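You operate a simulated robot arm through the tools that you are given. There is no shell and no other tool.

Carry out the task below with a simulated robot arm. There is one attempt and no reset: what you move stays moved.

Task
Put things in order on the top of the long workbench. At the end: the black dark bulb stands where the black knobbed rubber buffer stood; the orange carton (marked "SEALS") is on the white drier tub; the blue impeller stands where the orange carton stood; the black knobbed rubber buffer stands where the blue impeller stood; the white sealant tube (marked "SEAM") stands where the black dark bulb stood; whatever was shut is shut again. Leave all else as you found it, and nothing knocked over.

It is judged by the outcome, as a careful person would: the job done as asked, and still so three seconds after it is handed in. It fails if anything else is knocked over, pushed out of place, dropped, spilled or broken. Lids that push on must go on centred and level and be pressed home; caps that screw on are set level and turned clockwise until they are tight.

Robot
A 7-joint arm with a two-finger parallel gripper, fixed in place. Base frame: the origin is at the foot of the arm, x ahead of it, y to its left, z up; the work surface is at about z = 0. Readings come in mm, rad, newtons and seconds.
With the tool pointing down near the work surface it reaches from about 240 to 620 mm from the base axis. Its first joint turns from -1.152 to 1.152 rad. Payload 2.6 kg.
Tool frame: the origin (TCP) lies between the finger pads and is the grasp point; the fingertips stand 30 mm ahead of it; z points along the fingers, y is the line along which they close. The gripper opens to 94 mm. The fingers are 28 mm wide and 10 mm thick; the gripper's body (50 by 96 mm) begins 55 mm behind the TCP.
Orientation is that of the tool frame in the base frame, as a unit quaternion [x, y, z, w]. With the fingers straight down and closing along the base's y, the tool's x points along the base's -x, its y along +y and its z along -z.

Tools
- The arm moves only by the tool move_arm. Its argument "rows" is one flat list of numbers, 7 for each row, row after row: the shift along the base's x, y, z in mm, then the turn, a rotation vector about the base's x, y, z in rad, then the opening, from 0 (shut) to 1 (fully open). In form: [dx, dy, dz, rx, ry, rz, hand, dx, dy, dz, rx, ry, rz, hand, ...]. A call has 1 to 20 rows; each row shifts and turns the commanded pose from where the row before left it. Each row takes 0.2 s and may step no farther than 50 mm and 0.15 rad from the row before; otherwise, or with a gripper value out of range, the whole call is refused. Where a pose cannot be reached the arm comes as near as it can. A force on the tool above 40 N (or 10 N above the force at the start of the call, whichever is more), or a blocked arm, ends the call early, and 0.2 s more pass. Each finger travels about 72 mm/s and halts on what it meets, pressing with about 29 N; the grip force reading is that of the motor and also rises with nothing between the fingers. The clock runs only during rows and for 0.2 s after the last one: add rows that do not move to give the fingers time. It gives the time, the measured TCP pose, the force on the tool (base axes), the opening and the grip force at its end, in the units of the frame above (readings bear some noise), with the torque about the TCP (base axes, N m) and any sound that the robot's microphone picked up.
- Cameras (640 x 400 px; columns grow to the right, rows downward): "scene" is fixed at [45.5, 442.8, 555.6]; the picture's right is [-0.67, -0.74, 0.00], its down [-0.48, 0.43, -0.77] and it looks along [0.57, -0.52, -0.64] (base axes); focal length 359 px, centre (320, 200). "wrist" rides on the gripper at [76, 14, -103] in the tool frame; the picture's right is [-0.18, 0.98, 0.00], its down [-0.75, -0.14, -0.64] and it looks along [-0.63, -0.12, 0.77] (tool axes); focal length 243 px, centre (320, 200). There is no depth. A picture from a camera that has moved, and an enlarged one, comes with that camera's place and axes in the base frame and with its lens.
- get_image(camera): a new picture of that camera. The clock stands still meanwhile.
- inspect(camera, box): a new picture of the part [left, top, right, bottom] of that camera's present view, enlarged. The clock stands still meanwhile.
- finish_job(): hands the job in; it is judged then, once.

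Nothing tells you positions but the pictures and the camera data. Unless the task says otherwise, let go and move clear before handing in.

The tools are called after ">>>" as a command line: name --argument value ..., lists and objects as JSON in quotes. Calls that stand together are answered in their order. move_arm: Moves the arm, as the interface text tells. Its arguments: {"type":"object","properties":{"rows":{"type":"array","items":{"type":"number"}}},"required":["rows"]} The other tools are called the same way: get_image (camera) takes a picture; inspect (camera, box) takes an enlarged picture of a part of a camera's view; finish_job () hands the job in.

At the start:

```text
time_s: 0.0
tcp_pos: [453.0, 30.0, 267.8]
tool_rot: [-0.001, 1.0, 0.001, 0.001]
force: [-0.6, 1.0, 0.3]
wrist_torque: [-0.03, -0.01, 0.04]
finger_gap: 94.1
gripper_force: 0.1
```

scene: 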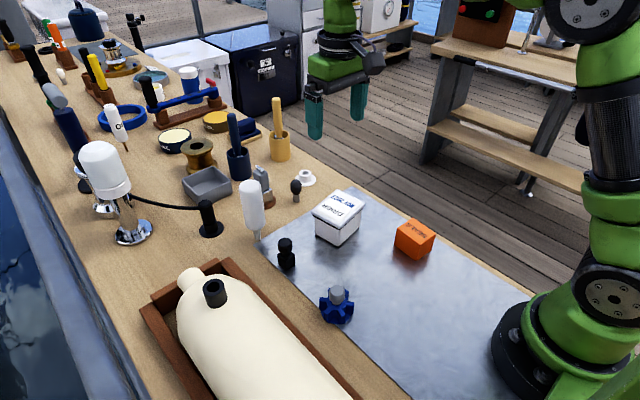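
wrist: 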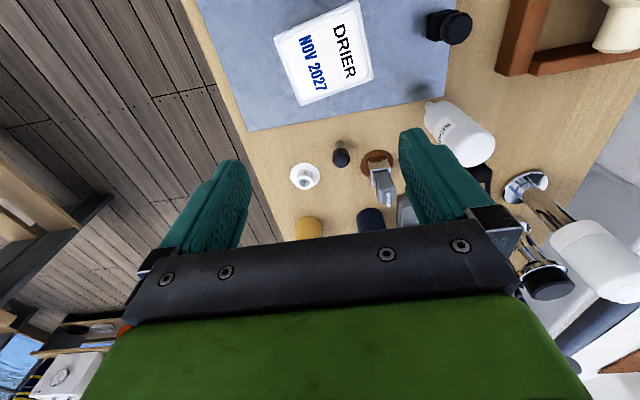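

I see the workbench with a white drier tub, orange carton, blue impeller, black knobbed buffer, white sealant tube and a small dark bulb. I will take closer looks before moving anything.

>>> inspect --camera "scene" --box '[220, 150, 460, 300]'

>>> inspect --camera "scene" --box '[240, 220, 400, 340]'

>>> inspect --camera "wrist" --box '[240, 0, 560, 200]'

>>> inspect --camera "scene" --box '[220, 140, 340, 250]'

```text
2.67 times, centred on (340, 225) of scene
camera zoom: at [45.5, 442.8, 555.6], right [-0.67, -0.74, 0.0], down [-0.48, 0.43, -0.77], along [0.57, -0.52, -0.64], focal length 958 px, centre (267, 133)
```

zoom: 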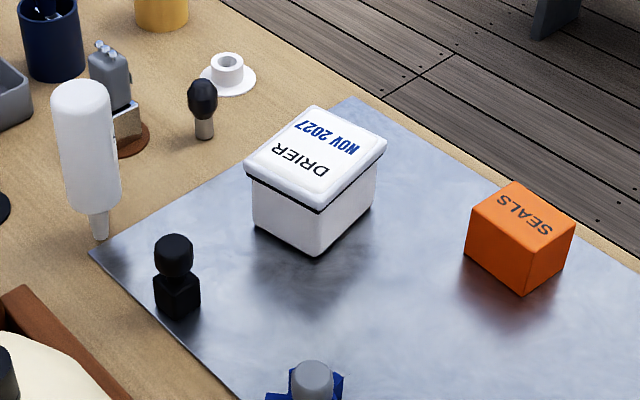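

```text
3.33 times, centred on (320, 280) of scene
camera zoom: at [45.5, 442.8, 555.6], right [-0.67, -0.74, 0.0], down [-0.48, 0.43, -0.77], along [0.57, -0.52, -0.64], focal length 1198 px, centre (320, -67)
```

zoom: 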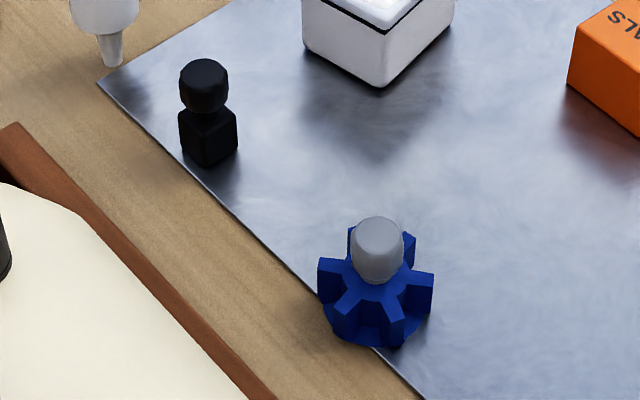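

```text
2.00 times, centred on (400, 100) of wrist
camera zoom: at [377.4, 43.6, 369.7], right [0.18, 0.98, 0.0], down [0.75, -0.14, 0.64], along [0.63, -0.12, -0.77], focal length 485 px, centre (160, 400)
```

zoom: 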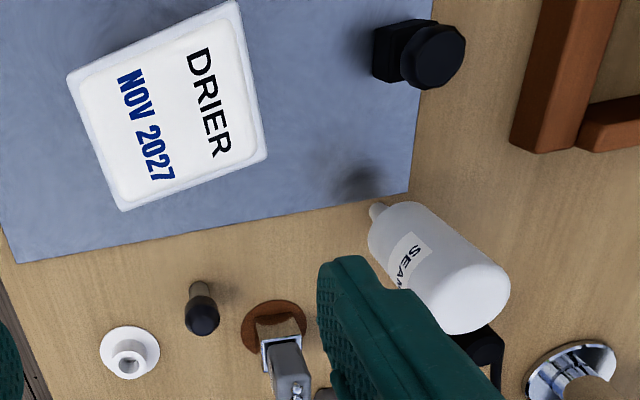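

```text
3.64 times, centred on (280, 195) of scene
camera zoom: at [45.5, 442.8, 555.6], right [-0.67, -0.74, 0.0], down [-0.48, 0.43, -0.77], along [0.57, -0.52, -0.64], focal length 1306 px, centre (466, 218)
```

zoom: 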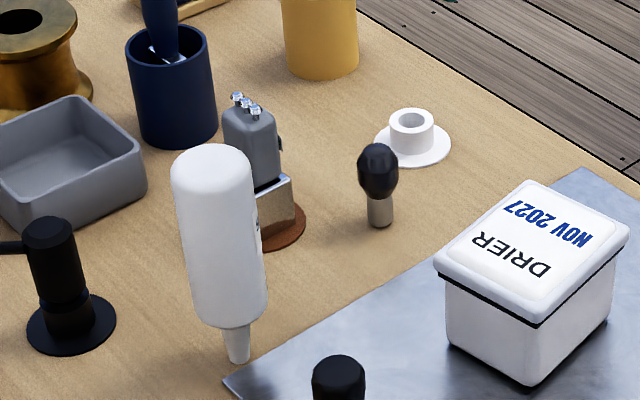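

The bulb is near (571, 41), the tube near (530, 183), the buffer near (432, 180), the impeller near (288, 182), the carton near (289, -42) and the tub near (436, 34). I'll start with the carton, moving the wrist camera above it for a precise look.

>>> move_arm --rows '[-30, -14, -10, 0, 0, 0, 1, -30, -14, -10, 0, 0, 0, 1, -30, -14, -10, 0, 0, 0, 1, -30, -14, -10, 0, 0, 0, 1, -30, -14, -10, 0, 0, 0, 1, 0, 0, 0, 0, 0, 0, 1]'

>>> get_image --camera "wrist"

>>> get_image --camera "scene"

```text
time_s: 1.4
tcp_pos: [304.8, -39.4, 215.2]
tool_rot: [0.001, 1.0, 0.0, 0.001]
force: [-0.2, 0.7, -0.2]
wrist_torque: [0.04, 0.0, 0.01]
finger_gap: 94.0
gripper_force: 0.1
```

```text
taken
camera wrist: at [229.0, -25.2, 318.0], right [0.18, 0.98, 0.0], down [0.75, -0.14, 0.64], along [0.63, -0.12, -0.77], focal length 243 px, centre (320, 200)
```

wrist: 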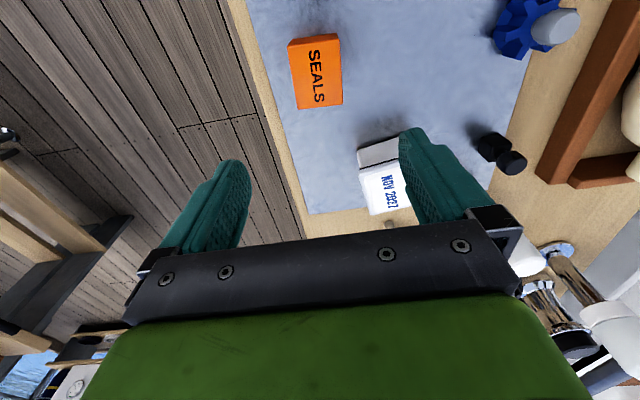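

```text
taken
```

scene: 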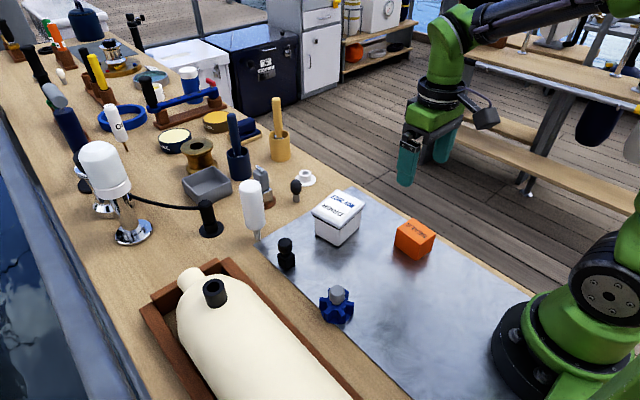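

The carton is visible between the fingers' upper region. I'll enlarge the relevant parts to measure it and the impeller.

>>> inspect --camera "wrist" --box '[260, 10, 420, 130]'

>>> inspect --camera "wrist" --box '[470, 0, 630, 120]'

>>> inspect --camera "scene" --box '[300, 180, 450, 270]'

```text
3.33 times, centred on (340, 70) of wrist
camera zoom: at [229.0, -25.2, 318.0], right [0.18, 0.98, 0.0], down [0.75, -0.14, 0.64], along [0.63, -0.12, -0.77], focal length 809 px, centre (253, 633)
```

zoom: 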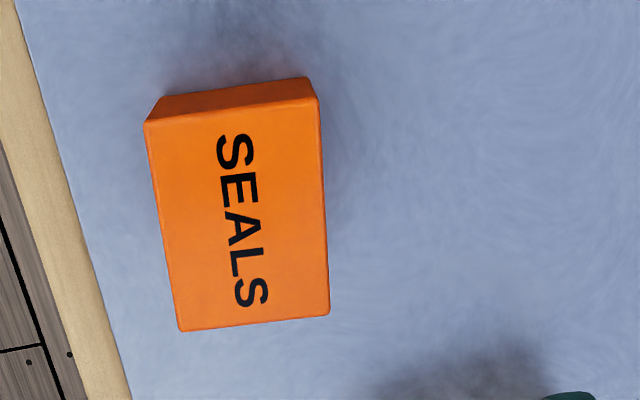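

```text
3.33 times, centred on (550, 60) of wrist
camera zoom: at [229.0, -25.2, 318.0], right [0.18, 0.98, 0.0], down [0.75, -0.14, 0.64], along [0.63, -0.12, -0.77], focal length 809 px, centre (-447, 667)
```

zoom: 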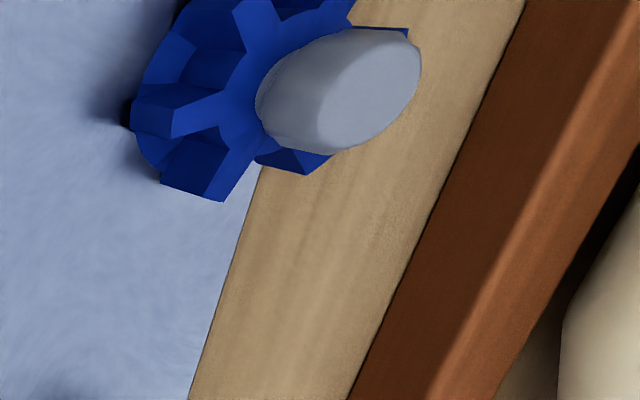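

```text
4.27 times, centred on (375, 225) of scene
camera zoom: at [45.4, 442.8, 555.6], right [-0.67, -0.74, 0.0], down [-0.48, 0.43, -0.77], along [0.57, -0.52, -0.64], focal length 1533 px, centre (85, 93)
```

zoom: 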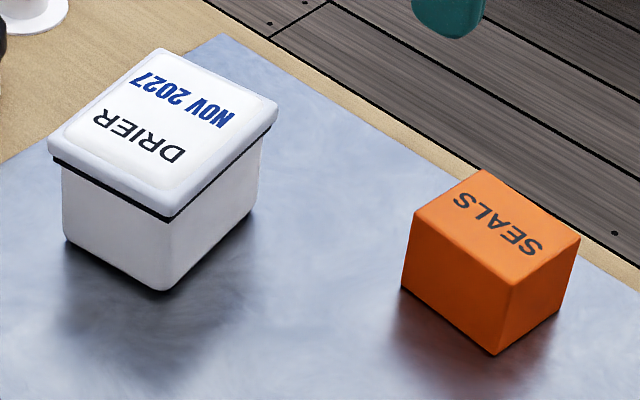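

The carton measures about 60 x 50 x 48 mm, centred near (291, -39) and turned about -4°. Next I'll scout the tub and the other objects from above so their heights and centres are reliable.

>>> move_arm --rows '[26, 16, 0, 0, 0, 0, 1, 26, 16, 0, 0, 0, 0, 1, 26, 16, 0, 0, 0, 0, 1, 26, 16, 0, 0, 0, 0, 1, 22, 16, 0, 0, 0, 0, 1, 0, 0, 0, 0, 0, 0, 1]'

>>> get_image --camera "wrist"

>>> inspect --camera "wrist" --box '[250, 0, 450, 150]'

>>> inspect --camera "wrist" --box '[430, 0, 590, 120]'

```text
time_s: 2.8
tcp_pos: [430.0, 41.3, 215.3]
tool_rot: [0.0, 1.0, 0.001, 0.001]
force: [-0.7, 0.1, -0.1]
wrist_torque: [0.0, -0.01, 0.0]
finger_gap: 93.9
gripper_force: 0.1
```

```text
taken
camera wrist: at [353.2, 54.4, 318.4], right [0.18, 0.98, 0.0], down [0.75, -0.14, 0.64], along [0.63, -0.12, -0.77], focal length 243 px, centre (320, 200)
```

wrist: 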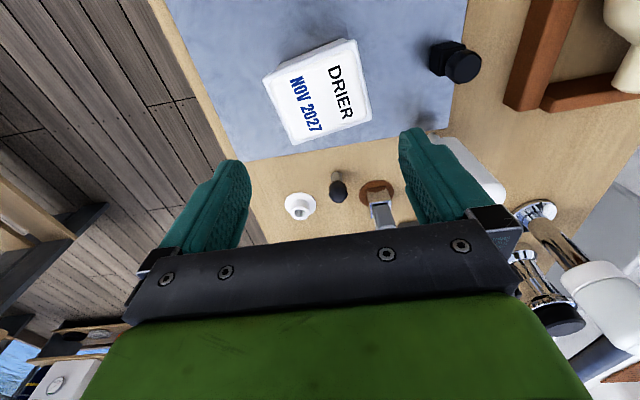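

```text
2.67 times, centred on (350, 75) of wrist
camera zoom: at [353.2, 54.4, 318.4], right [0.18, 0.98, 0.0], down [0.75, -0.14, 0.64], along [0.63, -0.12, -0.77], focal length 647 px, centre (240, 533)
```

zoom: 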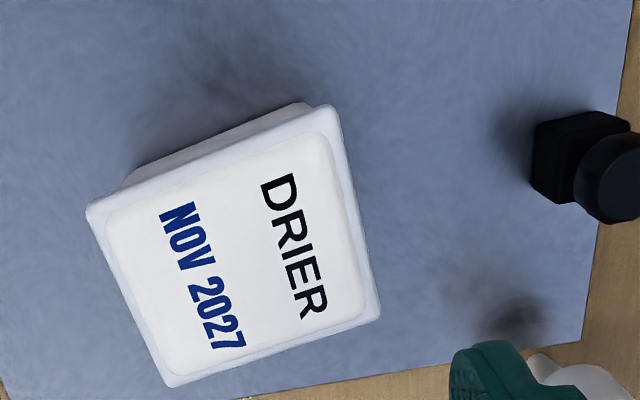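

```text
3.33 times, centred on (510, 60) of wrist
camera zoom: at [353.2, 54.4, 318.4], right [0.18, 0.98, 0.0], down [0.75, -0.14, 0.64], along [0.63, -0.12, -0.77], focal length 809 px, centre (-313, 667)
```

zoom: 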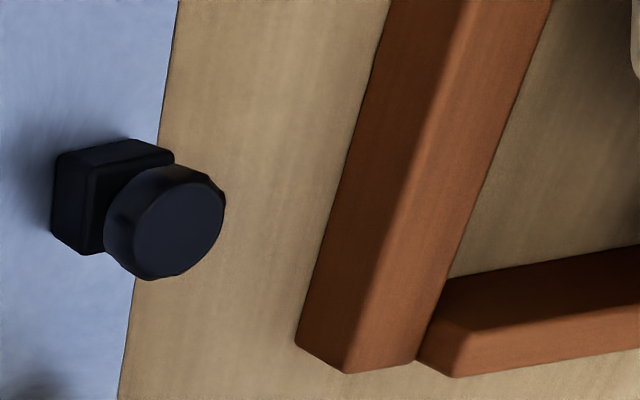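

The tub lid is centred at about (430, 40), its top at z ≈ 71 and turned about +10°. The buffer is at about (430, 181). Now I'll look over the bulb and the sealant tube area.

>>> move_arm --rows '[20, 10, 10, 0, 0, 0, 1, 25, 15, 10, 0, 0, 0, 1, 25, 14, 10, 0, 0, 0, 1, 0, 0, 0, 0, 0, 0, 1]'

>>> get_image --camera "wrist"

>>> inspect --camera "wrist" --box '[240, 60, 400, 180]'

>>> inspect --camera "wrist" --box '[360, 40, 520, 160]'

```text
time_s: 3.8
tcp_pos: [502.1, 78.2, 244.7]
tool_rot: [0.001, 1.0, 0.0, 0.001]
force: [0.0, -0.1, 0.5]
wrist_torque: [-0.02, 0.0, 0.01]
finger_gap: 94.0
gripper_force: 0.0
```

```text
taken
camera wrist: at [425.4, 93.1, 347.4], right [0.19, 0.98, 0.0], down [0.75, -0.14, 0.64], along [0.63, -0.12, -0.77], focal length 243 px, centre (320, 200)
```

wrist: 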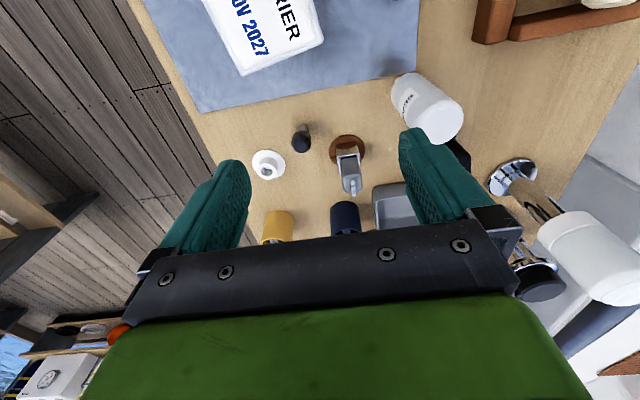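

```text
3.33 times, centred on (320, 120) of wrist
camera zoom: at [425.4, 93.1, 347.4], right [0.19, 0.98, 0.0], down [0.75, -0.14, 0.64], along [0.63, -0.12, -0.77], focal length 809 px, centre (320, 467)
```

zoom: 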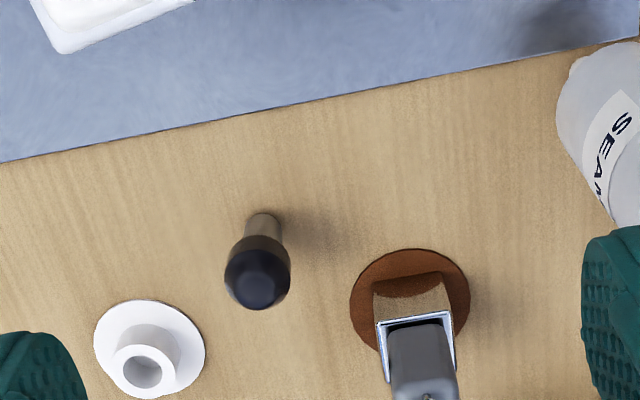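

```text
3.33 times, centred on (440, 100) of wrist
camera zoom: at [425.4, 93.1, 347.4], right [0.19, 0.98, 0.0], down [0.75, -0.14, 0.64], along [0.63, -0.12, -0.77], focal length 809 px, centre (-80, 533)
```

zoom: 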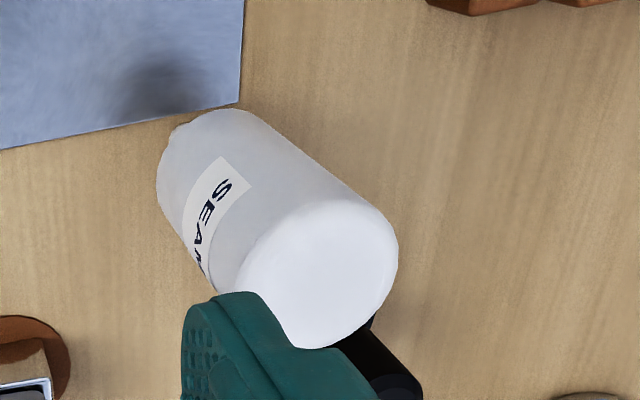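

The bulb is at about (570, 41), roughly 60 mm tall. The tube stands on its nozzle at about (530, 183), roughly 135 mm tall. I'll now go above the carton with a small yaw to match it.

>>> move_arm --rows '[-35, -19.6, 0, 0, 0, 0, 1, -35, -19.6, 0, 0, 0, 0, 1, -35, -19.6, 0, 0, 0, 0, 1, -35, -19.6, 0, 0, 0, 0, 1, -35, -19.6, 0, 0, 0, 0, 1, -36.4, -19.7, 0, 0, 0, -0.068, 1, 0, 0, -35, 0, 0, 0, 1, 0, 0, -35, 0, 0, 0, 1, 0, 0, -35, 0, 0, 0, 1, 0, 0, -25, 0, 0, 0, 1, 0, 0, 0, 0, 0, 0, 1]'

>>> get_image --camera "wrist"

>>> inspect --camera "scene" --box '[320, 130, 500, 290]'

```text
time_s: 6.2
tcp_pos: [287.5, -38.5, 114.4]
tool_rot: [0.035, 0.999, -0.001, 0.0]
force: [-0.9, 0.1, 0.3]
wrist_torque: [-0.02, 0.0, 0.0]
finger_gap: 94.0
gripper_force: 0.1
```

```text
taken
camera wrist: at [212.2, -19.8, 217.3], right [0.25, 0.97, 0.0], down [0.74, -0.19, 0.64], along [0.62, -0.16, -0.77], focal length 243 px, centre (320, 200)
```

wrist: 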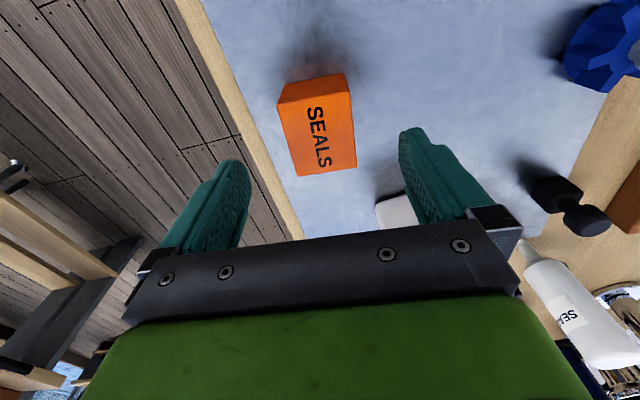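

```text
2.50 times, centred on (410, 210) of scene
camera zoom: at [45.5, 442.8, 555.6], right [-0.67, -0.74, 0.0], down [-0.48, 0.43, -0.77], along [0.57, -0.52, -0.64], focal length 898 px, centre (95, 175)
```

zoom: 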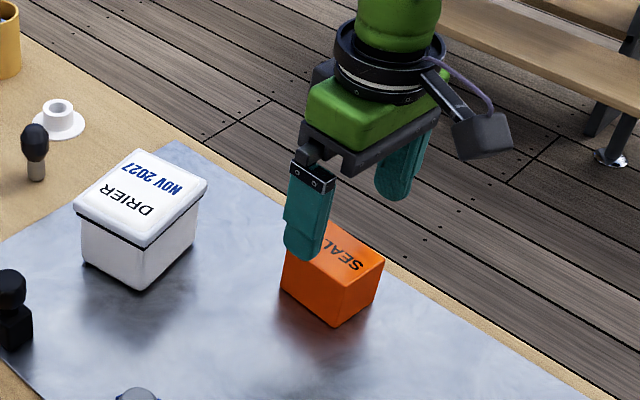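

The fingers straddle the carton well. I'll descend to TCP z ≈ 38 and close on it.

>>> move_arm --rows '[1, 0, -26, 0, 0, 0, 1, 0, 0, -26, 0, 0, 0, 1, 0, 0, -24, 0, 0, 0, 1, 0, 0, 0, 0, 0, 0, 1]'

>>> get_image --camera "wrist"

```text
time_s: 7.2
tcp_pos: [287.8, -38.6, 40.9]
tool_rot: [0.035, 0.999, 0.0, 0.001]
force: [0.2, 0.3, -0.1]
wrist_torque: [0.02, -0.02, -0.01]
finger_gap: 93.9
gripper_force: 0.0
```

```text
taken
camera wrist: at [212.8, -19.6, 143.5], right [0.25, 0.97, 0.0], down [0.74, -0.19, 0.64], along [0.62, -0.16, -0.77], focal length 243 px, centre (320, 200)
```

wrist: 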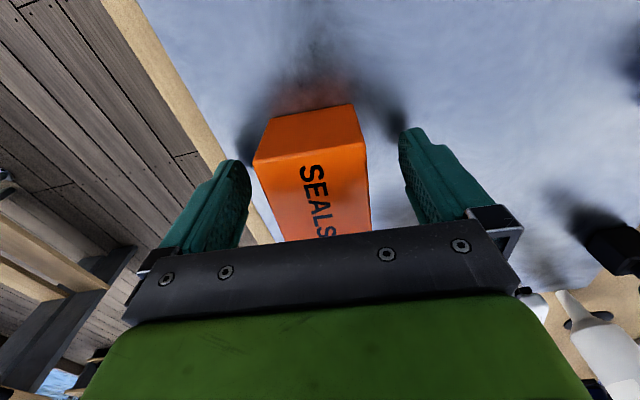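

The carton sits centred between the fingers to within a couple of millimetres. Closing now.

>>> move_arm --rows '[0, 0, 0, 0, 0, 0, 0.8, 0, 0, 0, 0, 0, 0, 0.65, 0, 0, 0, 0, 0, 0, 0.55, 0, 0, 0, 0, 0, 0, 0.45, 0, 0, 0, 0, 0, 0, 0.4, 0, 0, 0, 0, 0, 0, 0.4]'

```text
time_s: 8.6
tcp_pos: [288.0, -39.1, 40.5]
tool_rot: [0.035, 0.999, 0.0, 0.001]
force: [-1.2, -0.1, 0.5]
wrist_torque: [0.01, -0.02, 0.01]
finger_gap: 53.6
gripper_force: 28.9
```

The carton is gripped at 53.6 mm gap. I'll lift it straight up and check the hold.

>>> move_arm --rows '[0, 0, 10, 0, 0, 0, 0.4, 0, 0, 25, 0, 0, 0, 0.4, 0, 0, 30, 0, 0, 0, 0.4, 0, 0, 30, 0, 0, 0, 0.4, 0, 0, 35, 0, 0, 0, 0.4, 0, 0, 0, 0, 0, 0, 0.4]'

>>> get_image --camera "wrist"

```text
time_s: 10.0
tcp_pos: [290.6, -42.0, 173.8]
tool_rot: [0.034, 0.999, 0.001, 0.002]
force: [0.3, 0.9, -1.1]
wrist_torque: [-0.02, 0.02, 0.0]
finger_gap: 53.7
gripper_force: 28.9
```

```text
taken
camera wrist: at [215.0, -21.9, 276.1], right [0.25, 0.97, 0.0], down [0.74, -0.19, 0.64], along [0.62, -0.16, -0.77], focal length 243 px, centre (320, 200)
```

wrist: 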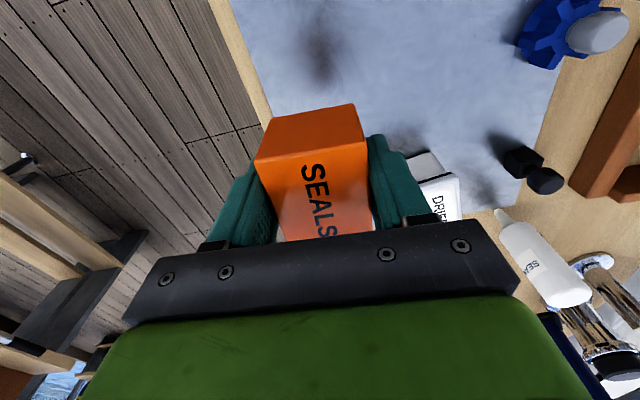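

The carton is firmly held. I'll carry it over the tub, turning it to line up with the lid.

>>> move_arm --rows '[22, 13.5, 0, 0, 0, 0.04, 0.4, 23, 13.5, 0, 0, 0, 0.04, 0.4, 23, 13.5, 0, 0, 0, 0.04, 0.4, 23, 13.5, 0, 0, 0, 0.04, 0.4, 23, 13.5, 0, 0, 0, 0.04, 0.4, 22, 13.5, 0, 0, 0, 0.038, 0.4, 0, 0, 0, 0, 0, 0, 0.4]'

>>> get_image --camera "wrist"

>>> inspect --camera "scene" --box '[260, 100, 440, 250]'

```text
time_s: 11.6
tcp_pos: [424.8, 41.3, 173.3]
tool_rot: [-0.085, 0.996, 0.0, 0.0]
force: [0.3, -0.1, -0.8]
wrist_torque: [0.02, -0.03, 0.01]
finger_gap: 53.5
gripper_force: 28.9
```

```text
taken
camera wrist: at [346.9, 43.7, 275.1], right [0.02, 1.0, 0.0], down [0.77, -0.01, 0.64], along [0.64, -0.01, -0.77], focal length 243 px, centre (320, 200)
```

wrist: 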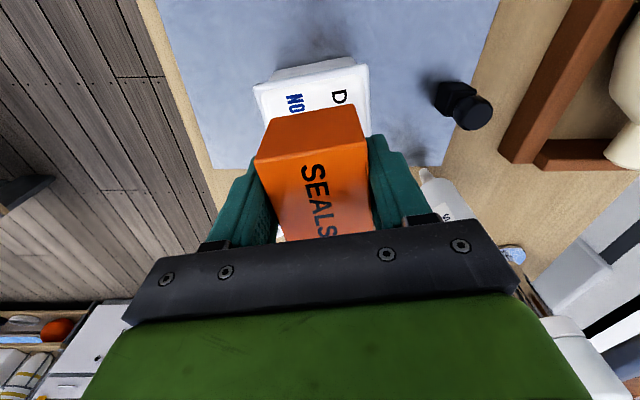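

```text
2.67 times, centred on (350, 175) of scene
camera zoom: at [45.5, 442.8, 555.6], right [-0.67, -0.74, 0.0], down [-0.48, 0.43, -0.77], along [0.57, -0.52, -0.64], focal length 958 px, centre (240, 267)
```

zoom: 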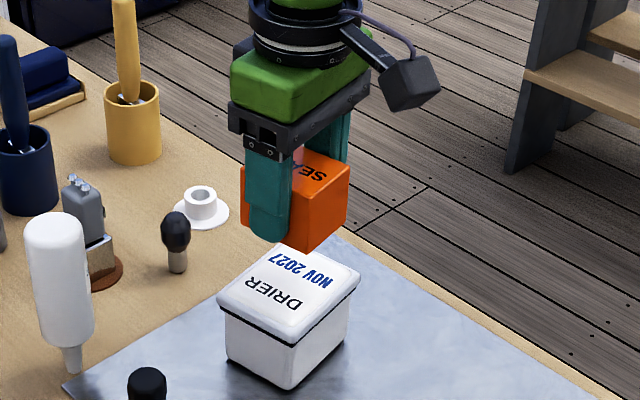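

The carton hangs above the lid nearly centred. I'll nudge it and lower to just above the lid, then settle in small steps watching the force.

>>> move_arm --rows '[1.5, -2.5, -20, 0, 0, 0, 0.4, 0, 0, -20, 0, 0, 0, 0.4, 0, 0, -14, 0, 0, 0, 0.4, 0, 0, 0, 0, 0, 0, 0.4]'

>>> inspect --camera "scene" --box '[280, 130, 400, 250]'

```text
time_s: 12.6
tcp_pos: [425.2, 38.4, 117.5]
tool_rot: [-0.084, 0.996, 0.0, 0.001]
force: [0.2, 0.6, -0.2]
wrist_torque: [0.01, -0.01, 0.02]
finger_gap: 53.7
gripper_force: 29.0
```

```text
3.33 times, centred on (340, 190) of scene
camera zoom: at [45.5, 442.8, 555.6], right [-0.67, -0.74, 0.0], down [-0.48, 0.43, -0.77], along [0.57, -0.52, -0.64], focal length 1198 px, centre (253, 233)
```

zoom: 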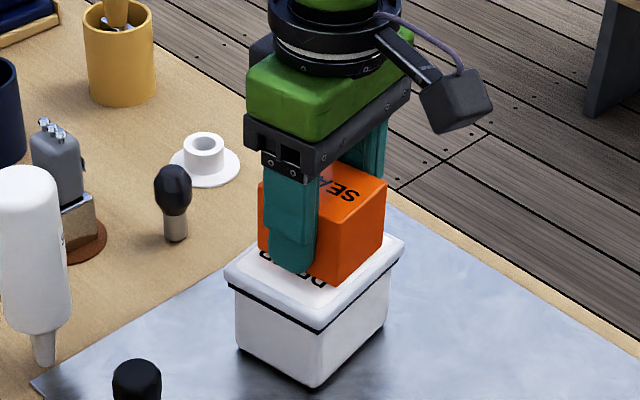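

The carton is just above the lid, so I lower it in small steps.

>>> move_arm --rows '[0, 0, -1.5, 0, 0, 0, 0.4, 0, 0, -1.5, 0, 0, 0, 0.4, 0, 0, 0, 0, 0, 0, 0.4]'

>>> move_arm --rows '[0, 0, -1, 0, 0, 0, 0.4, 0, 0, 0, 0, 0, 0, 0.4]'

>>> move_arm --rows '[0, 0, -1, 0, 0, 0, 0.4, 0, 0, 0, 0, 0, 0, 0.4]'

```text
time_s: 13.4
tcp_pos: [427.4, 37.4, 115.7]
tool_rot: [-0.083, 0.997, 0.0, 0.002]
force: [-8.4, -2.2, 26.5]
wrist_torque: [-0.05, 0.31, -0.07]
finger_gap: 53.7
gripper_force: 29.4
```

```text
time_s: 14.0
tcp_pos: [426.9, 38.1, 115.8]
tool_rot: [-0.085, 0.996, 0.0, 0.003]
force: [-5.2, -3.1, 28.9]
wrist_torque: [0.02, -0.11, -0.05]
finger_gap: 53.7
gripper_force: 28.9
```

```text
time_s: 14.6
tcp_pos: [426.7, 38.3, 113.8]
tool_rot: [-0.084, 0.996, 0.001, 0.003]
force: [-1.0, -0.6, 29.7]
wrist_torque: [0.04, -0.14, 0.0]
finger_gap: 53.7
gripper_force: 28.9
```

The carton has made contact with the lid (about 29 N). I'll ease up a little to relieve the pressure before releasing.

>>> move_arm --rows '[0, 0, 1.5, 0, 0, 0, 0.4, 0, 0, 0, 0, 0, 0, 0.4]'

>>> inspect --camera "scene" --box '[280, 130, 400, 250]'

```text
time_s: 15.2
tcp_pos: [428.0, 38.4, 113.1]
tool_rot: [-0.085, 0.996, -0.001, 0.002]
force: [6.0, -0.1, 15.0]
wrist_torque: [0.12, -0.62, -0.01]
finger_gap: 53.6
gripper_force: 28.7
```

```text
3.33 times, centred on (340, 190) of scene
camera zoom: at [45.4, 442.8, 555.6], right [-0.67, -0.74, 0.0], down [-0.47, 0.43, -0.77], along [0.57, -0.52, -0.64], focal length 1198 px, centre (253, 233)
```

zoom: 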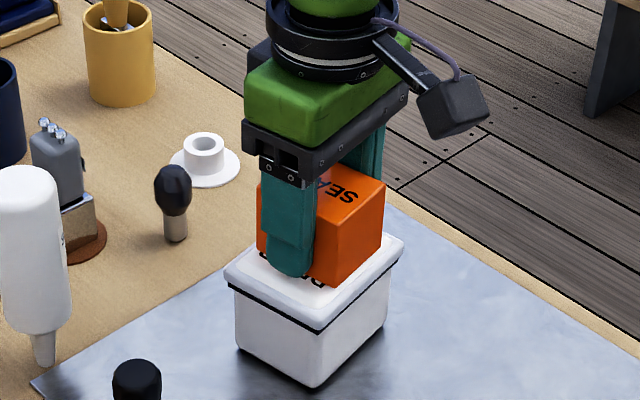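

Still 15 N of contact; I'll ease up another millimetre or so and then open slowly.

>>> move_arm --rows '[0, 0, 1, 0, 0, 0, 0.4, 0, 0, 0, 0, 0, 0, 0.4]'

```text
time_s: 15.8
tcp_pos: [425.9, 38.1, 114.0]
tool_rot: [-0.085, 0.996, 0.0, -0.001]
force: [1.4, -0.2, 4.3]
wrist_torque: [-0.01, -0.27, -0.03]
finger_gap: 53.7
gripper_force: 28.8
```

Contact is now light, so I release the carton slowly and rise.

>>> move_arm --rows '[0, 0, 0, 0, 0, 0, 0.58, 0, 0, 0, 0, 0, 0, 0.62, 0, 0, 0, 0, 0, 0, 0.7, 0, 0, 0, 0, 0, 0, 0.7]'

>>> inspect --camera "scene" --box '[280, 130, 400, 250]'

>>> get_image --camera "wrist"

```text
time_s: 16.8
tcp_pos: [426.1, 38.0, 113.7]
tool_rot: [-0.085, 0.996, 0.0, 0.001]
force: [-0.6, 0.5, -0.5]
wrist_torque: [0.0, 0.01, 0.0]
finger_gap: 66.0
gripper_force: 0.0
```

```text
3.33 times, centred on (340, 190) of scene
camera zoom: at [45.5, 442.8, 555.6], right [-0.67, -0.74, 0.0], down [-0.48, 0.43, -0.77], along [0.57, -0.52, -0.64], focal length 1198 px, centre (253, 233)
```

zoom: 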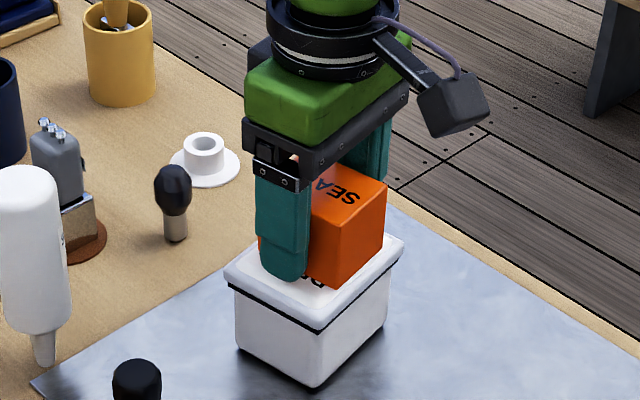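

```text
taken
camera wrist: at [348.8, 40.1, 217.4], right [0.02, 1.0, 0.0], down [0.77, -0.01, 0.64], along [0.64, -0.01, -0.77], focal length 243 px, centre (320, 200)
```

wrist: 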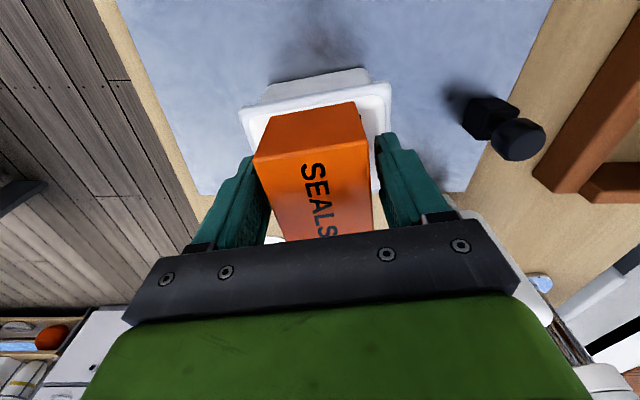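

The carton rests on the lid and the fingers are free. I'll rise straight up, then go above the impeller for a look.

>>> move_arm --rows '[0, 0, 15, 0, 0, 0, 0.75, 0, 0, 30, 0, 0, 0, 0.8, 0, 0, 35, 0, 0, 0, 0.8, -15, 15, 10, 0, 0, -0.04, 0.8, -25, 25, 0, 0, 0, -0.04, 0.8, -25, 25, 0, 0, 0, -0.04, 0.8, -25, 25, 0, 0, 0, -0.05, 0.8, -25, 25, 0, 0, 0, 0, 0.8, -23, 29, 0, 0, 0, 0, 0.8, 0, 0, 0, 0, 0, 0, 0.8]'

>>> get_image --camera "wrist"

>>> inspect --camera "wrist" --box '[240, 20, 400, 140]'

>>> inspect --camera "scene" --box '[240, 160, 440, 340]'

```text
time_s: 19.0
tcp_pos: [289.1, 180.9, 204.6]
tool_rot: [0.001, 1.0, 0.0, 0.001]
force: [-0.4, -0.5, 0.3]
wrist_torque: [0.04, -0.02, -0.01]
finger_gap: 75.2
gripper_force: 0.1
```

```text
taken
camera wrist: at [213.3, 195.4, 306.7], right [0.18, 0.98, 0.0], down [0.75, -0.14, 0.64], along [0.63, -0.12, -0.77], focal length 243 px, centre (320, 200)
```

wrist: 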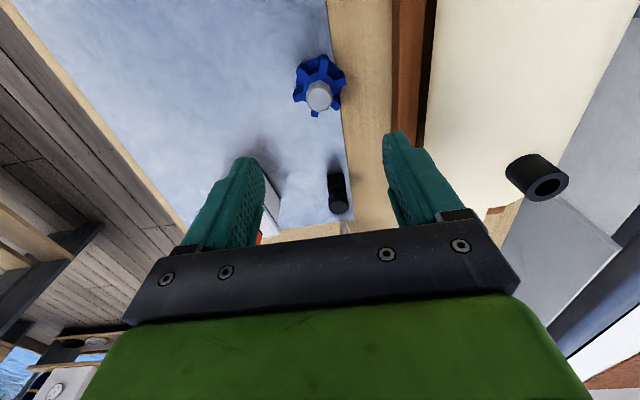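

```text
3.33 times, centred on (320, 80) of wrist
camera zoom: at [213.3, 195.4, 306.7], right [0.18, 0.98, 0.0], down [0.75, -0.14, 0.64], along [0.63, -0.12, -0.77], focal length 809 px, centre (320, 600)
```

zoom: 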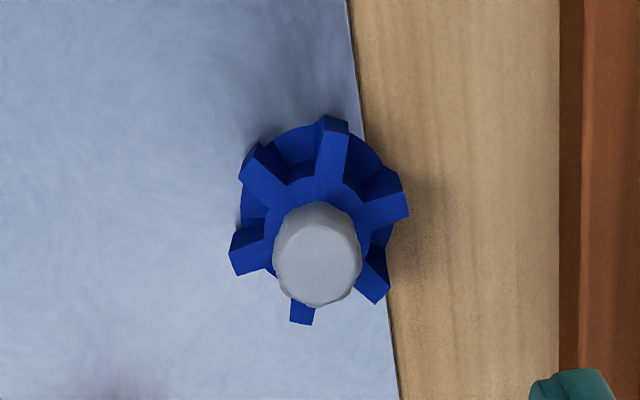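

```text
2.22 times, centred on (340, 250) of scene
camera zoom: at [45.4, 442.8, 555.6], right [-0.67, -0.74, 0.0], down [-0.48, 0.43, -0.77], along [0.57, -0.52, -0.64], focal length 798 px, centre (276, 89)
```

zoom: 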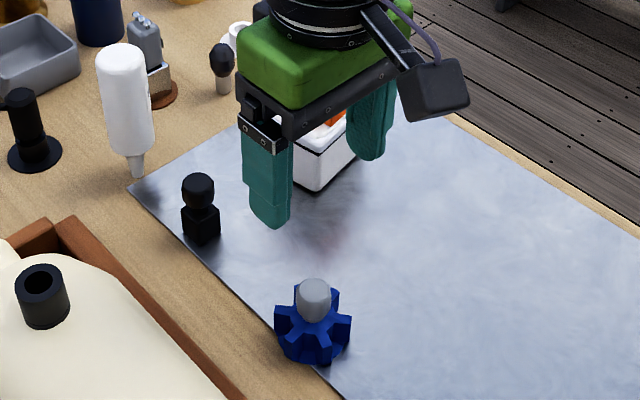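

The impeller is at about (290, 181) with its hub top at z ≈ 58 and hub diameter about 26 mm. I'll descend over the hub with the fingers half open.

>>> move_arm --rows '[1, 0, -30, 0, 0, 0, 0.8, 0, 0, -30, 0, 0, 0, 0.75, 0, 0, -30, 0, 0, 0, 0.7, 0, 0, -15, 0, 0, 0, 0.65, 0, 0, 0, 0, 0, 0, 0.65]'

>>> get_image --camera "wrist"

>>> inspect --camera "scene" --box '[270, 220, 410, 340]'

```text
time_s: 20.2
tcp_pos: [290.8, 180.2, 97.0]
tool_rot: [0.0, 1.0, 0.0, 0.0]
force: [-0.4, -0.1, 0.0]
wrist_torque: [0.0, 0.0, -0.01]
finger_gap: 60.7
gripper_force: 0.0
```

```text
taken
camera wrist: at [214.0, 194.8, 199.3], right [0.19, 0.98, 0.0], down [0.75, -0.14, 0.64], along [0.63, -0.12, -0.77], focal length 243 px, centre (320, 200)
```

wrist: 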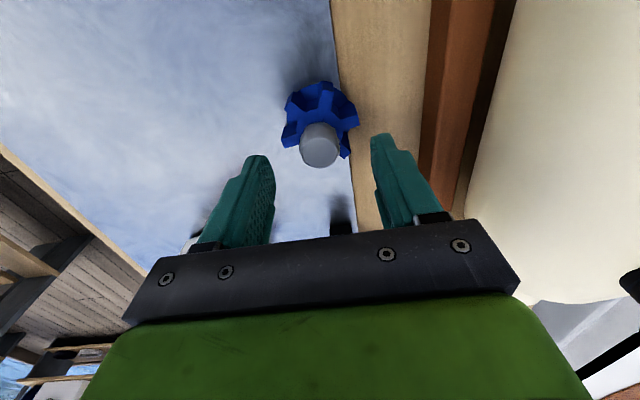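

```text
3.33 times, centred on (340, 280) of scene
camera zoom: at [45.5, 442.8, 555.6], right [-0.67, -0.74, 0.0], down [-0.48, 0.43, -0.77], along [0.57, -0.52, -0.64], focal length 1198 px, centre (253, -67)
```

zoom: 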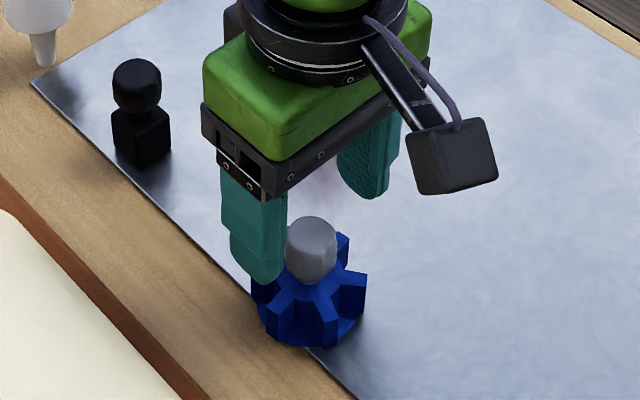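

The hub is centred between the fingers. I'll descend to TCP z ≈ 66.

>>> move_arm --rows '[-1, 0.5, -15, 0, 0, 0, 0.65, 0, 0, -15, 0, 0, 0, 0.65, 0, 0, 0, 0, 0, 0, 0.65]'

>>> inspect --camera "scene" --box '[270, 220, 410, 340]'

>>> inspect --camera "wrist" --box '[220, 60, 460, 240]'

```text
time_s: 21.0
tcp_pos: [290.6, 182.7, 68.1]
tool_rot: [0.0, 1.0, 0.0, 0.001]
force: [-1.1, -0.4, 0.7]
wrist_torque: [0.02, 0.0, 0.0]
finger_gap: 60.8
gripper_force: 0.1
```

```text
3.33 times, centred on (340, 280) of scene
camera zoom: at [45.5, 442.8, 555.6], right [-0.67, -0.74, 0.0], down [-0.48, 0.43, -0.77], along [0.57, -0.52, -0.64], focal length 1198 px, centre (253, -67)
```

zoom: 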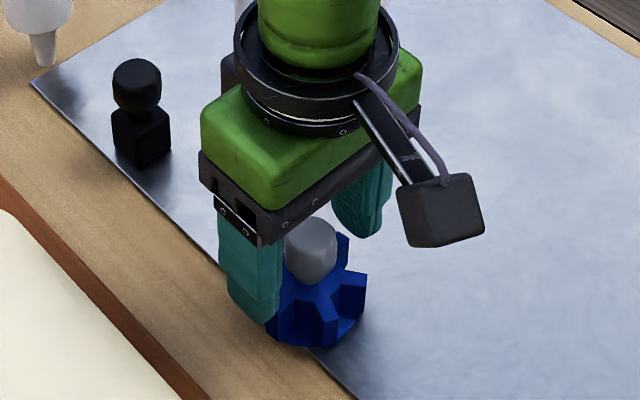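

```text
2.22 times, centred on (340, 150) of wrist
camera zoom: at [213.4, 197.7, 170.4], right [0.19, 0.98, 0.0], down [0.75, -0.14, 0.64], along [0.63, -0.12, -0.77], focal length 539 px, centre (276, 311)
```

zoom: 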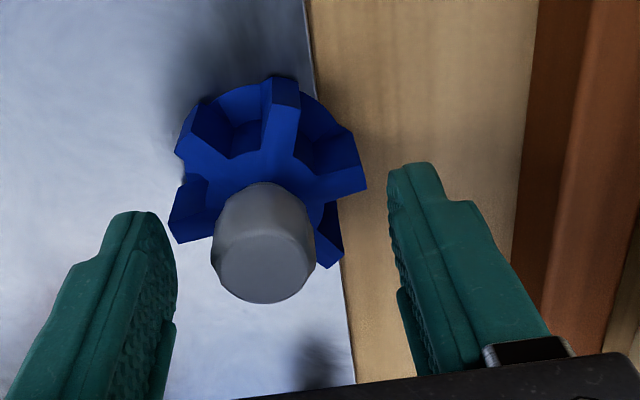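

The TCP drifted about 2 mm in y relative to the hub, so I correct that first.

>>> move_arm --rows '[0, -2.2, -1, 0, 0, 0, 0.65, 0, 0, 0, 0, 0, 0, 0.65]'

```text
time_s: 21.6
tcp_pos: [289.8, 180.8, 66.5]
tool_rot: [0.002, 1.0, 0.0, 0.001]
force: [-0.2, 0.4, 0.5]
wrist_torque: [0.03, 0.03, 0.02]
finger_gap: 61.4
gripper_force: 0.0
```

Aligned with the hub; closing on it gradually.

>>> move_arm --rows '[0, 0, 0, 0, 0, 0, 0.5, 0, 0, 0, 0, 0, 0, 0.4, 0, 0, 0, 0, 0, 0, 0.32, 0, 0, 0, 0, 0, 0, 0.25, 0, 0, 0, 0, 0, 0, 0.15, 0, 0, 0, 0, 0, 0, 0.15]'

>>> inspect --camera "wrist" --box '[220, 60, 460, 240]'

>>> inspect --camera "scene" --box '[270, 220, 410, 340]'

```text
time_s: 23.0
tcp_pos: [289.1, 180.1, 66.8]
tool_rot: [0.0, 1.0, 0.0, 0.0]
force: [-0.1, -0.1, 1.1]
wrist_torque: [-0.02, 0.02, 0.0]
finger_gap: 25.7
gripper_force: 28.8
```

```text
2.22 times, centred on (340, 150) of wrist
camera zoom: at [212.9, 195.4, 169.3], right [0.18, 0.98, 0.0], down [0.75, -0.14, 0.64], along [0.63, -0.12, -0.77], focal length 539 px, centre (276, 311)
```

zoom: 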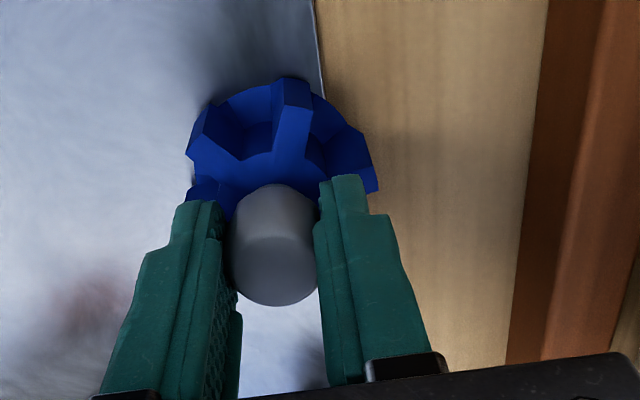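

```text
3.33 times, centred on (340, 280) of scene
camera zoom: at [45.5, 442.8, 555.6], right [-0.67, -0.74, 0.0], down [-0.48, 0.43, -0.77], along [0.57, -0.52, -0.64], focal length 1198 px, centre (253, -67)
```

zoom: 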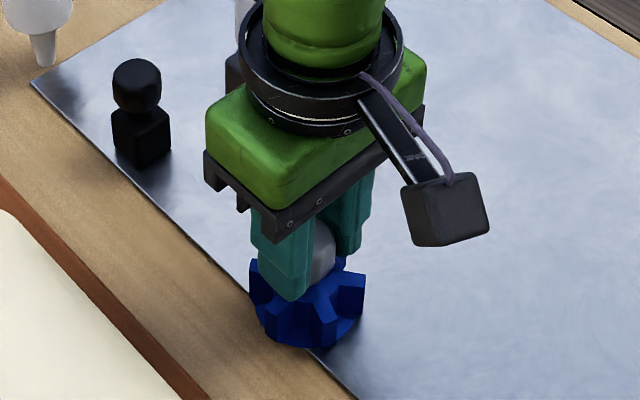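

The hub is gripped (gap 25.7 mm). I lift the impeller straight up.

>>> move_arm --rows '[0, 0, 8, 0, 0, 0, 0.15, 0, 0, 20, 0, 0, 0, 0.15, 0, 0, 25, 0, 0, 0, 0.15, 0, 0, 25, 0, 0, 0, 0.15, 0, 0, 0, 0, 0, 0, 0.15]'

>>> inspect --camera "scene" --box '[270, 180, 410, 340]'

```text
time_s: 24.2
tcp_pos: [287.4, 180.0, 147.3]
tool_rot: [-0.001, 1.0, 0.0, 0.001]
force: [-0.3, 0.0, -0.5]
wrist_torque: [-0.03, -0.03, -0.05]
finger_gap: 25.6
gripper_force: 28.3
```

```text
2.50 times, centred on (340, 260) of scene
camera zoom: at [45.5, 442.8, 555.6], right [-0.67, -0.74, 0.0], down [-0.48, 0.43, -0.77], along [0.57, -0.52, -0.64], focal length 898 px, centre (270, 50)
```

zoom: 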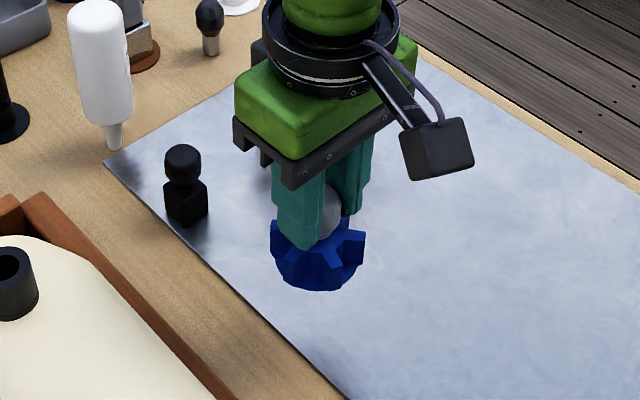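

The impeller hangs level. I'll carry it across to the carton's old spot at (291, -39).

>>> move_arm --rows '[0, -25, 0, 0, 0, 0, 0.15, 0.5, -32, 0, 0, 0, 0, 0.15, 0.5, -34, 0, 0, 0, 0, 0.15, 0.5, -34, 0, 0, 0, 0, 0.15, 0.5, -34, 0, 0, 0, 0, 0.15, 0.5, -34, 0, 0, 0, 0, 0.15, 0.5, -26, 0, 0, 0, 0, 0.15, 0, 0, 0, 0, 0, 0, 0.15]'

>>> get_image --camera "wrist"

>>> get_image --camera "scene"

```text
time_s: 26.0
tcp_pos: [290.5, -37.8, 147.2]
tool_rot: [0.001, 1.0, 0.0, 0.001]
force: [0.0, -1.2, -0.9]
wrist_torque: [0.0, -0.02, 0.01]
finger_gap: 25.9
gripper_force: 28.6
```

```text
taken
camera wrist: at [214.3, -23.0, 248.8], right [0.19, 0.98, 0.0], down [0.75, -0.14, 0.64], along [0.63, -0.12, -0.77], focal length 243 px, centre (320, 200)
```

wrist: 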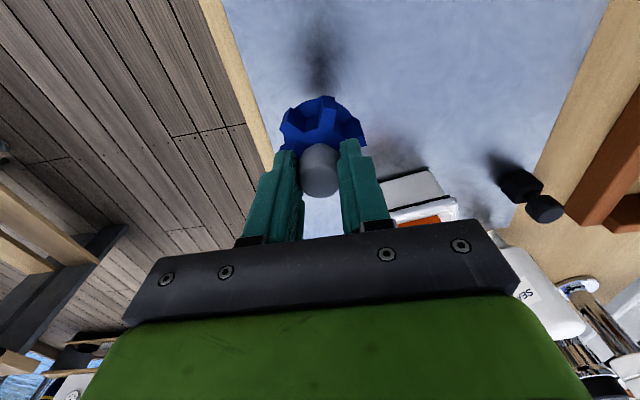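

```text
taken
```

scene: 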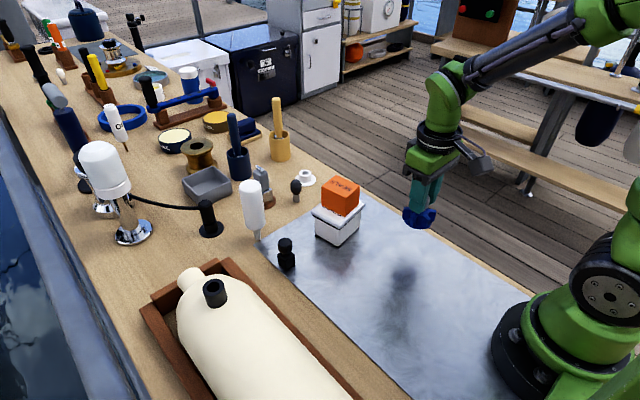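

Over the spot within 2 mm. I'll lower to a few millimetres above the plate and re-check.

>>> move_arm --rows '[0.5, -1.5, -25, 0, 0, 0, 0.15, 0, 0, -25, 0, 0, 0, 0.15, 0, 0, -23, 0, 0, 0, 0.15, 0, 0, 0, 0, 0, 0, 0.15]'

```text
time_s: 27.0
tcp_pos: [290.5, -40.3, 71.3]
tool_rot: [0.0, 1.0, 0.0, 0.001]
force: [-1.5, 0.1, -0.5]
wrist_torque: [0.01, 0.0, -0.02]
finger_gap: 25.5
gripper_force: 28.8
```

About 4 mm above contact; lowering gently.

>>> move_arm --rows '[0.5, 0.5, -1.5, 0, 0, 0, 0.15, 0, 0, -1, 0, 0, 0, 0.15, 0, 0, 0, 0, 0, 0, 0.15]'

```text
time_s: 27.8
tcp_pos: [292.2, -40.0, 70.4]
tool_rot: [0.001, 1.0, 0.0, 0.001]
force: [-0.2, -0.2, -1.1]
wrist_torque: [0.01, -0.02, -0.03]
finger_gap: 25.4
gripper_force: 29.0
```

>>> move_arm --rows '[0, 0, -1, 0, 0, 0, 0.15, 0, 0, -1, 0, 0, 0, 0.15, 0, 0, 0, 0, 0, 0, 0.15]'

```text
time_s: 28.6
tcp_pos: [293.0, -38.5, 68.0]
tool_rot: [0.0, 1.0, 0.0, 0.001]
force: [0.7, 0.0, -0.5]
wrist_torque: [0.01, 0.02, 0.02]
finger_gap: 25.5
gripper_force: 29.1
```

The impeller is still just off the plate (no contact force at z = 68). Continuing down in 1 mm steps.

>>> move_arm --rows '[-0.5, 0, -1, 0, 0, 0, 0.15, 0, 0, 0, 0, 0, 0, 0.15]'

>>> inspect --camera "scene" --box '[350, 170, 470, 270]'

```text
time_s: 29.2
tcp_pos: [292.8, -38.7, 68.4]
tool_rot: [0.0, 1.0, -0.001, 0.0]
force: [-0.9, -0.9, -0.7]
wrist_torque: [0.02, -0.01, -0.01]
finger_gap: 25.6
gripper_force: 28.9
```

```text
4.00 times, centred on (410, 220) of scene
camera zoom: at [45.5, 442.8, 555.6], right [-0.67, -0.74, 0.0], down [-0.48, 0.43, -0.77], along [0.57, -0.52, -0.64], focal length 1437 px, centre (-40, 120)
```

zoom: 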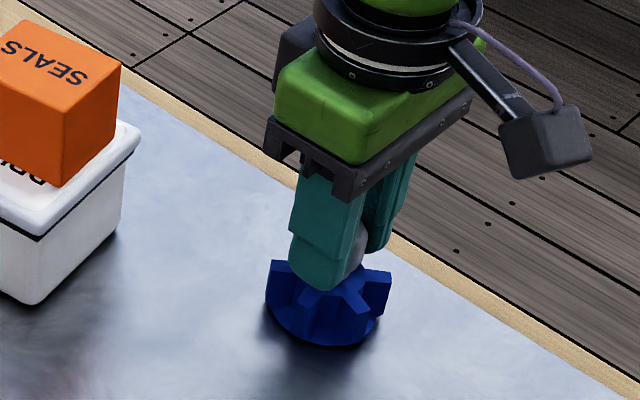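

>>> move_arm --rows '[-0.5, 0, -1, 0, 0, 0, 0.15, 0, 0, 0, 0, 0, 0, 0.15]'

```text
time_s: 29.8
tcp_pos: [290.6, -39.3, 67.4]
tool_rot: [0.001, 1.0, 0.001, 0.0]
force: [-0.4, 0.2, -0.6]
wrist_torque: [-0.05, -0.02, -0.01]
finger_gap: 25.6
gripper_force: 29.4
```

Still free, about 1 mm to go; one more step down.

>>> move_arm --rows '[0, 0, -1, 0, 0, 0, 0.15, 0, 0, 0, 0, 0, 0, 0.15]'

```text
time_s: 30.4
tcp_pos: [291.5, -39.0, 65.8]
tool_rot: [0.001, 1.0, 0.0, 0.001]
force: [-6.9, 4.5, 20.2]
wrist_torque: [0.12, 0.38, 0.01]
finger_gap: 25.5
gripper_force: 29.5
```

Contact at z ≈ 66. I ease up half a millimetre and release.

>>> move_arm --rows '[0, 0, 0.6, 0, 0, 0, 0.15, 0, 0, 0, 0, 0, 0, 0.15]'

```text
time_s: 31.0
tcp_pos: [292.4, -39.1, 67.0]
tool_rot: [0.0, 1.0, 0.0, 0.001]
force: [-0.8, 6.6, 15.7]
wrist_torque: [0.24, 0.13, -0.04]
finger_gap: 25.5
gripper_force: 29.2
```

>>> move_arm --rows '[0, 0, 0.5, 0, 0, 0, 0.15, 0, 0, 0, 0, 0, 0, 0.15]'

```text
time_s: 31.6
tcp_pos: [291.1, -40.2, 67.9]
tool_rot: [0.0, 1.0, 0.0, 0.001]
force: [-1.1, -0.4, -0.5]
wrist_torque: [-0.01, 0.0, -0.01]
finger_gap: 25.2
gripper_force: 28.7
```

The impeller is within half a millimetre of the plate. Opening the fingers slowly now.

>>> move_arm --rows '[0, 0, -0.3, 0, 0, 0, 0.15, 0, 0, 0, 0, 0, 0, 0.3, 0, 0, 0, 0, 0, 0, 0.4, 0, 0, 0, 0, 0, 0, 0.55, 0, 0, 0, 0, 0, 0, 0.55]'

>>> inspect --camera "scene" --box '[350, 170, 470, 270]'

>>> inspect --camera "wrist" --box '[220, 60, 460, 240]'

```text
time_s: 32.8
tcp_pos: [292.0, -38.8, 67.8]
tool_rot: [0.001, 1.0, 0.0, 0.001]
force: [-0.3, -0.9, 0.6]
wrist_torque: [0.0, -0.03, -0.01]
finger_gap: 51.9
gripper_force: 0.1
```

```text
4.00 times, centred on (410, 220) of scene
camera zoom: at [45.5, 442.8, 555.6], right [-0.67, -0.74, 0.0], down [-0.48, 0.43, -0.77], along [0.57, -0.52, -0.64], focal length 1437 px, centre (-40, 120)
```

zoom: 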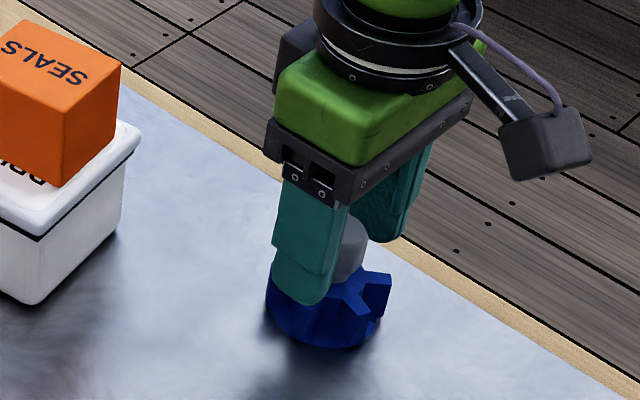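

```text
2.22 times, centred on (340, 150) of wrist
camera zoom: at [215.7, -24.1, 169.8], right [0.18, 0.98, 0.0], down [0.75, -0.14, 0.64], along [0.63, -0.12, -0.77], focal length 539 px, centre (276, 311)
```

zoom: 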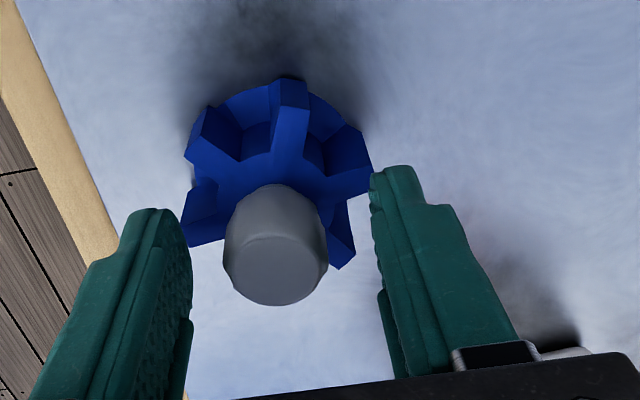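

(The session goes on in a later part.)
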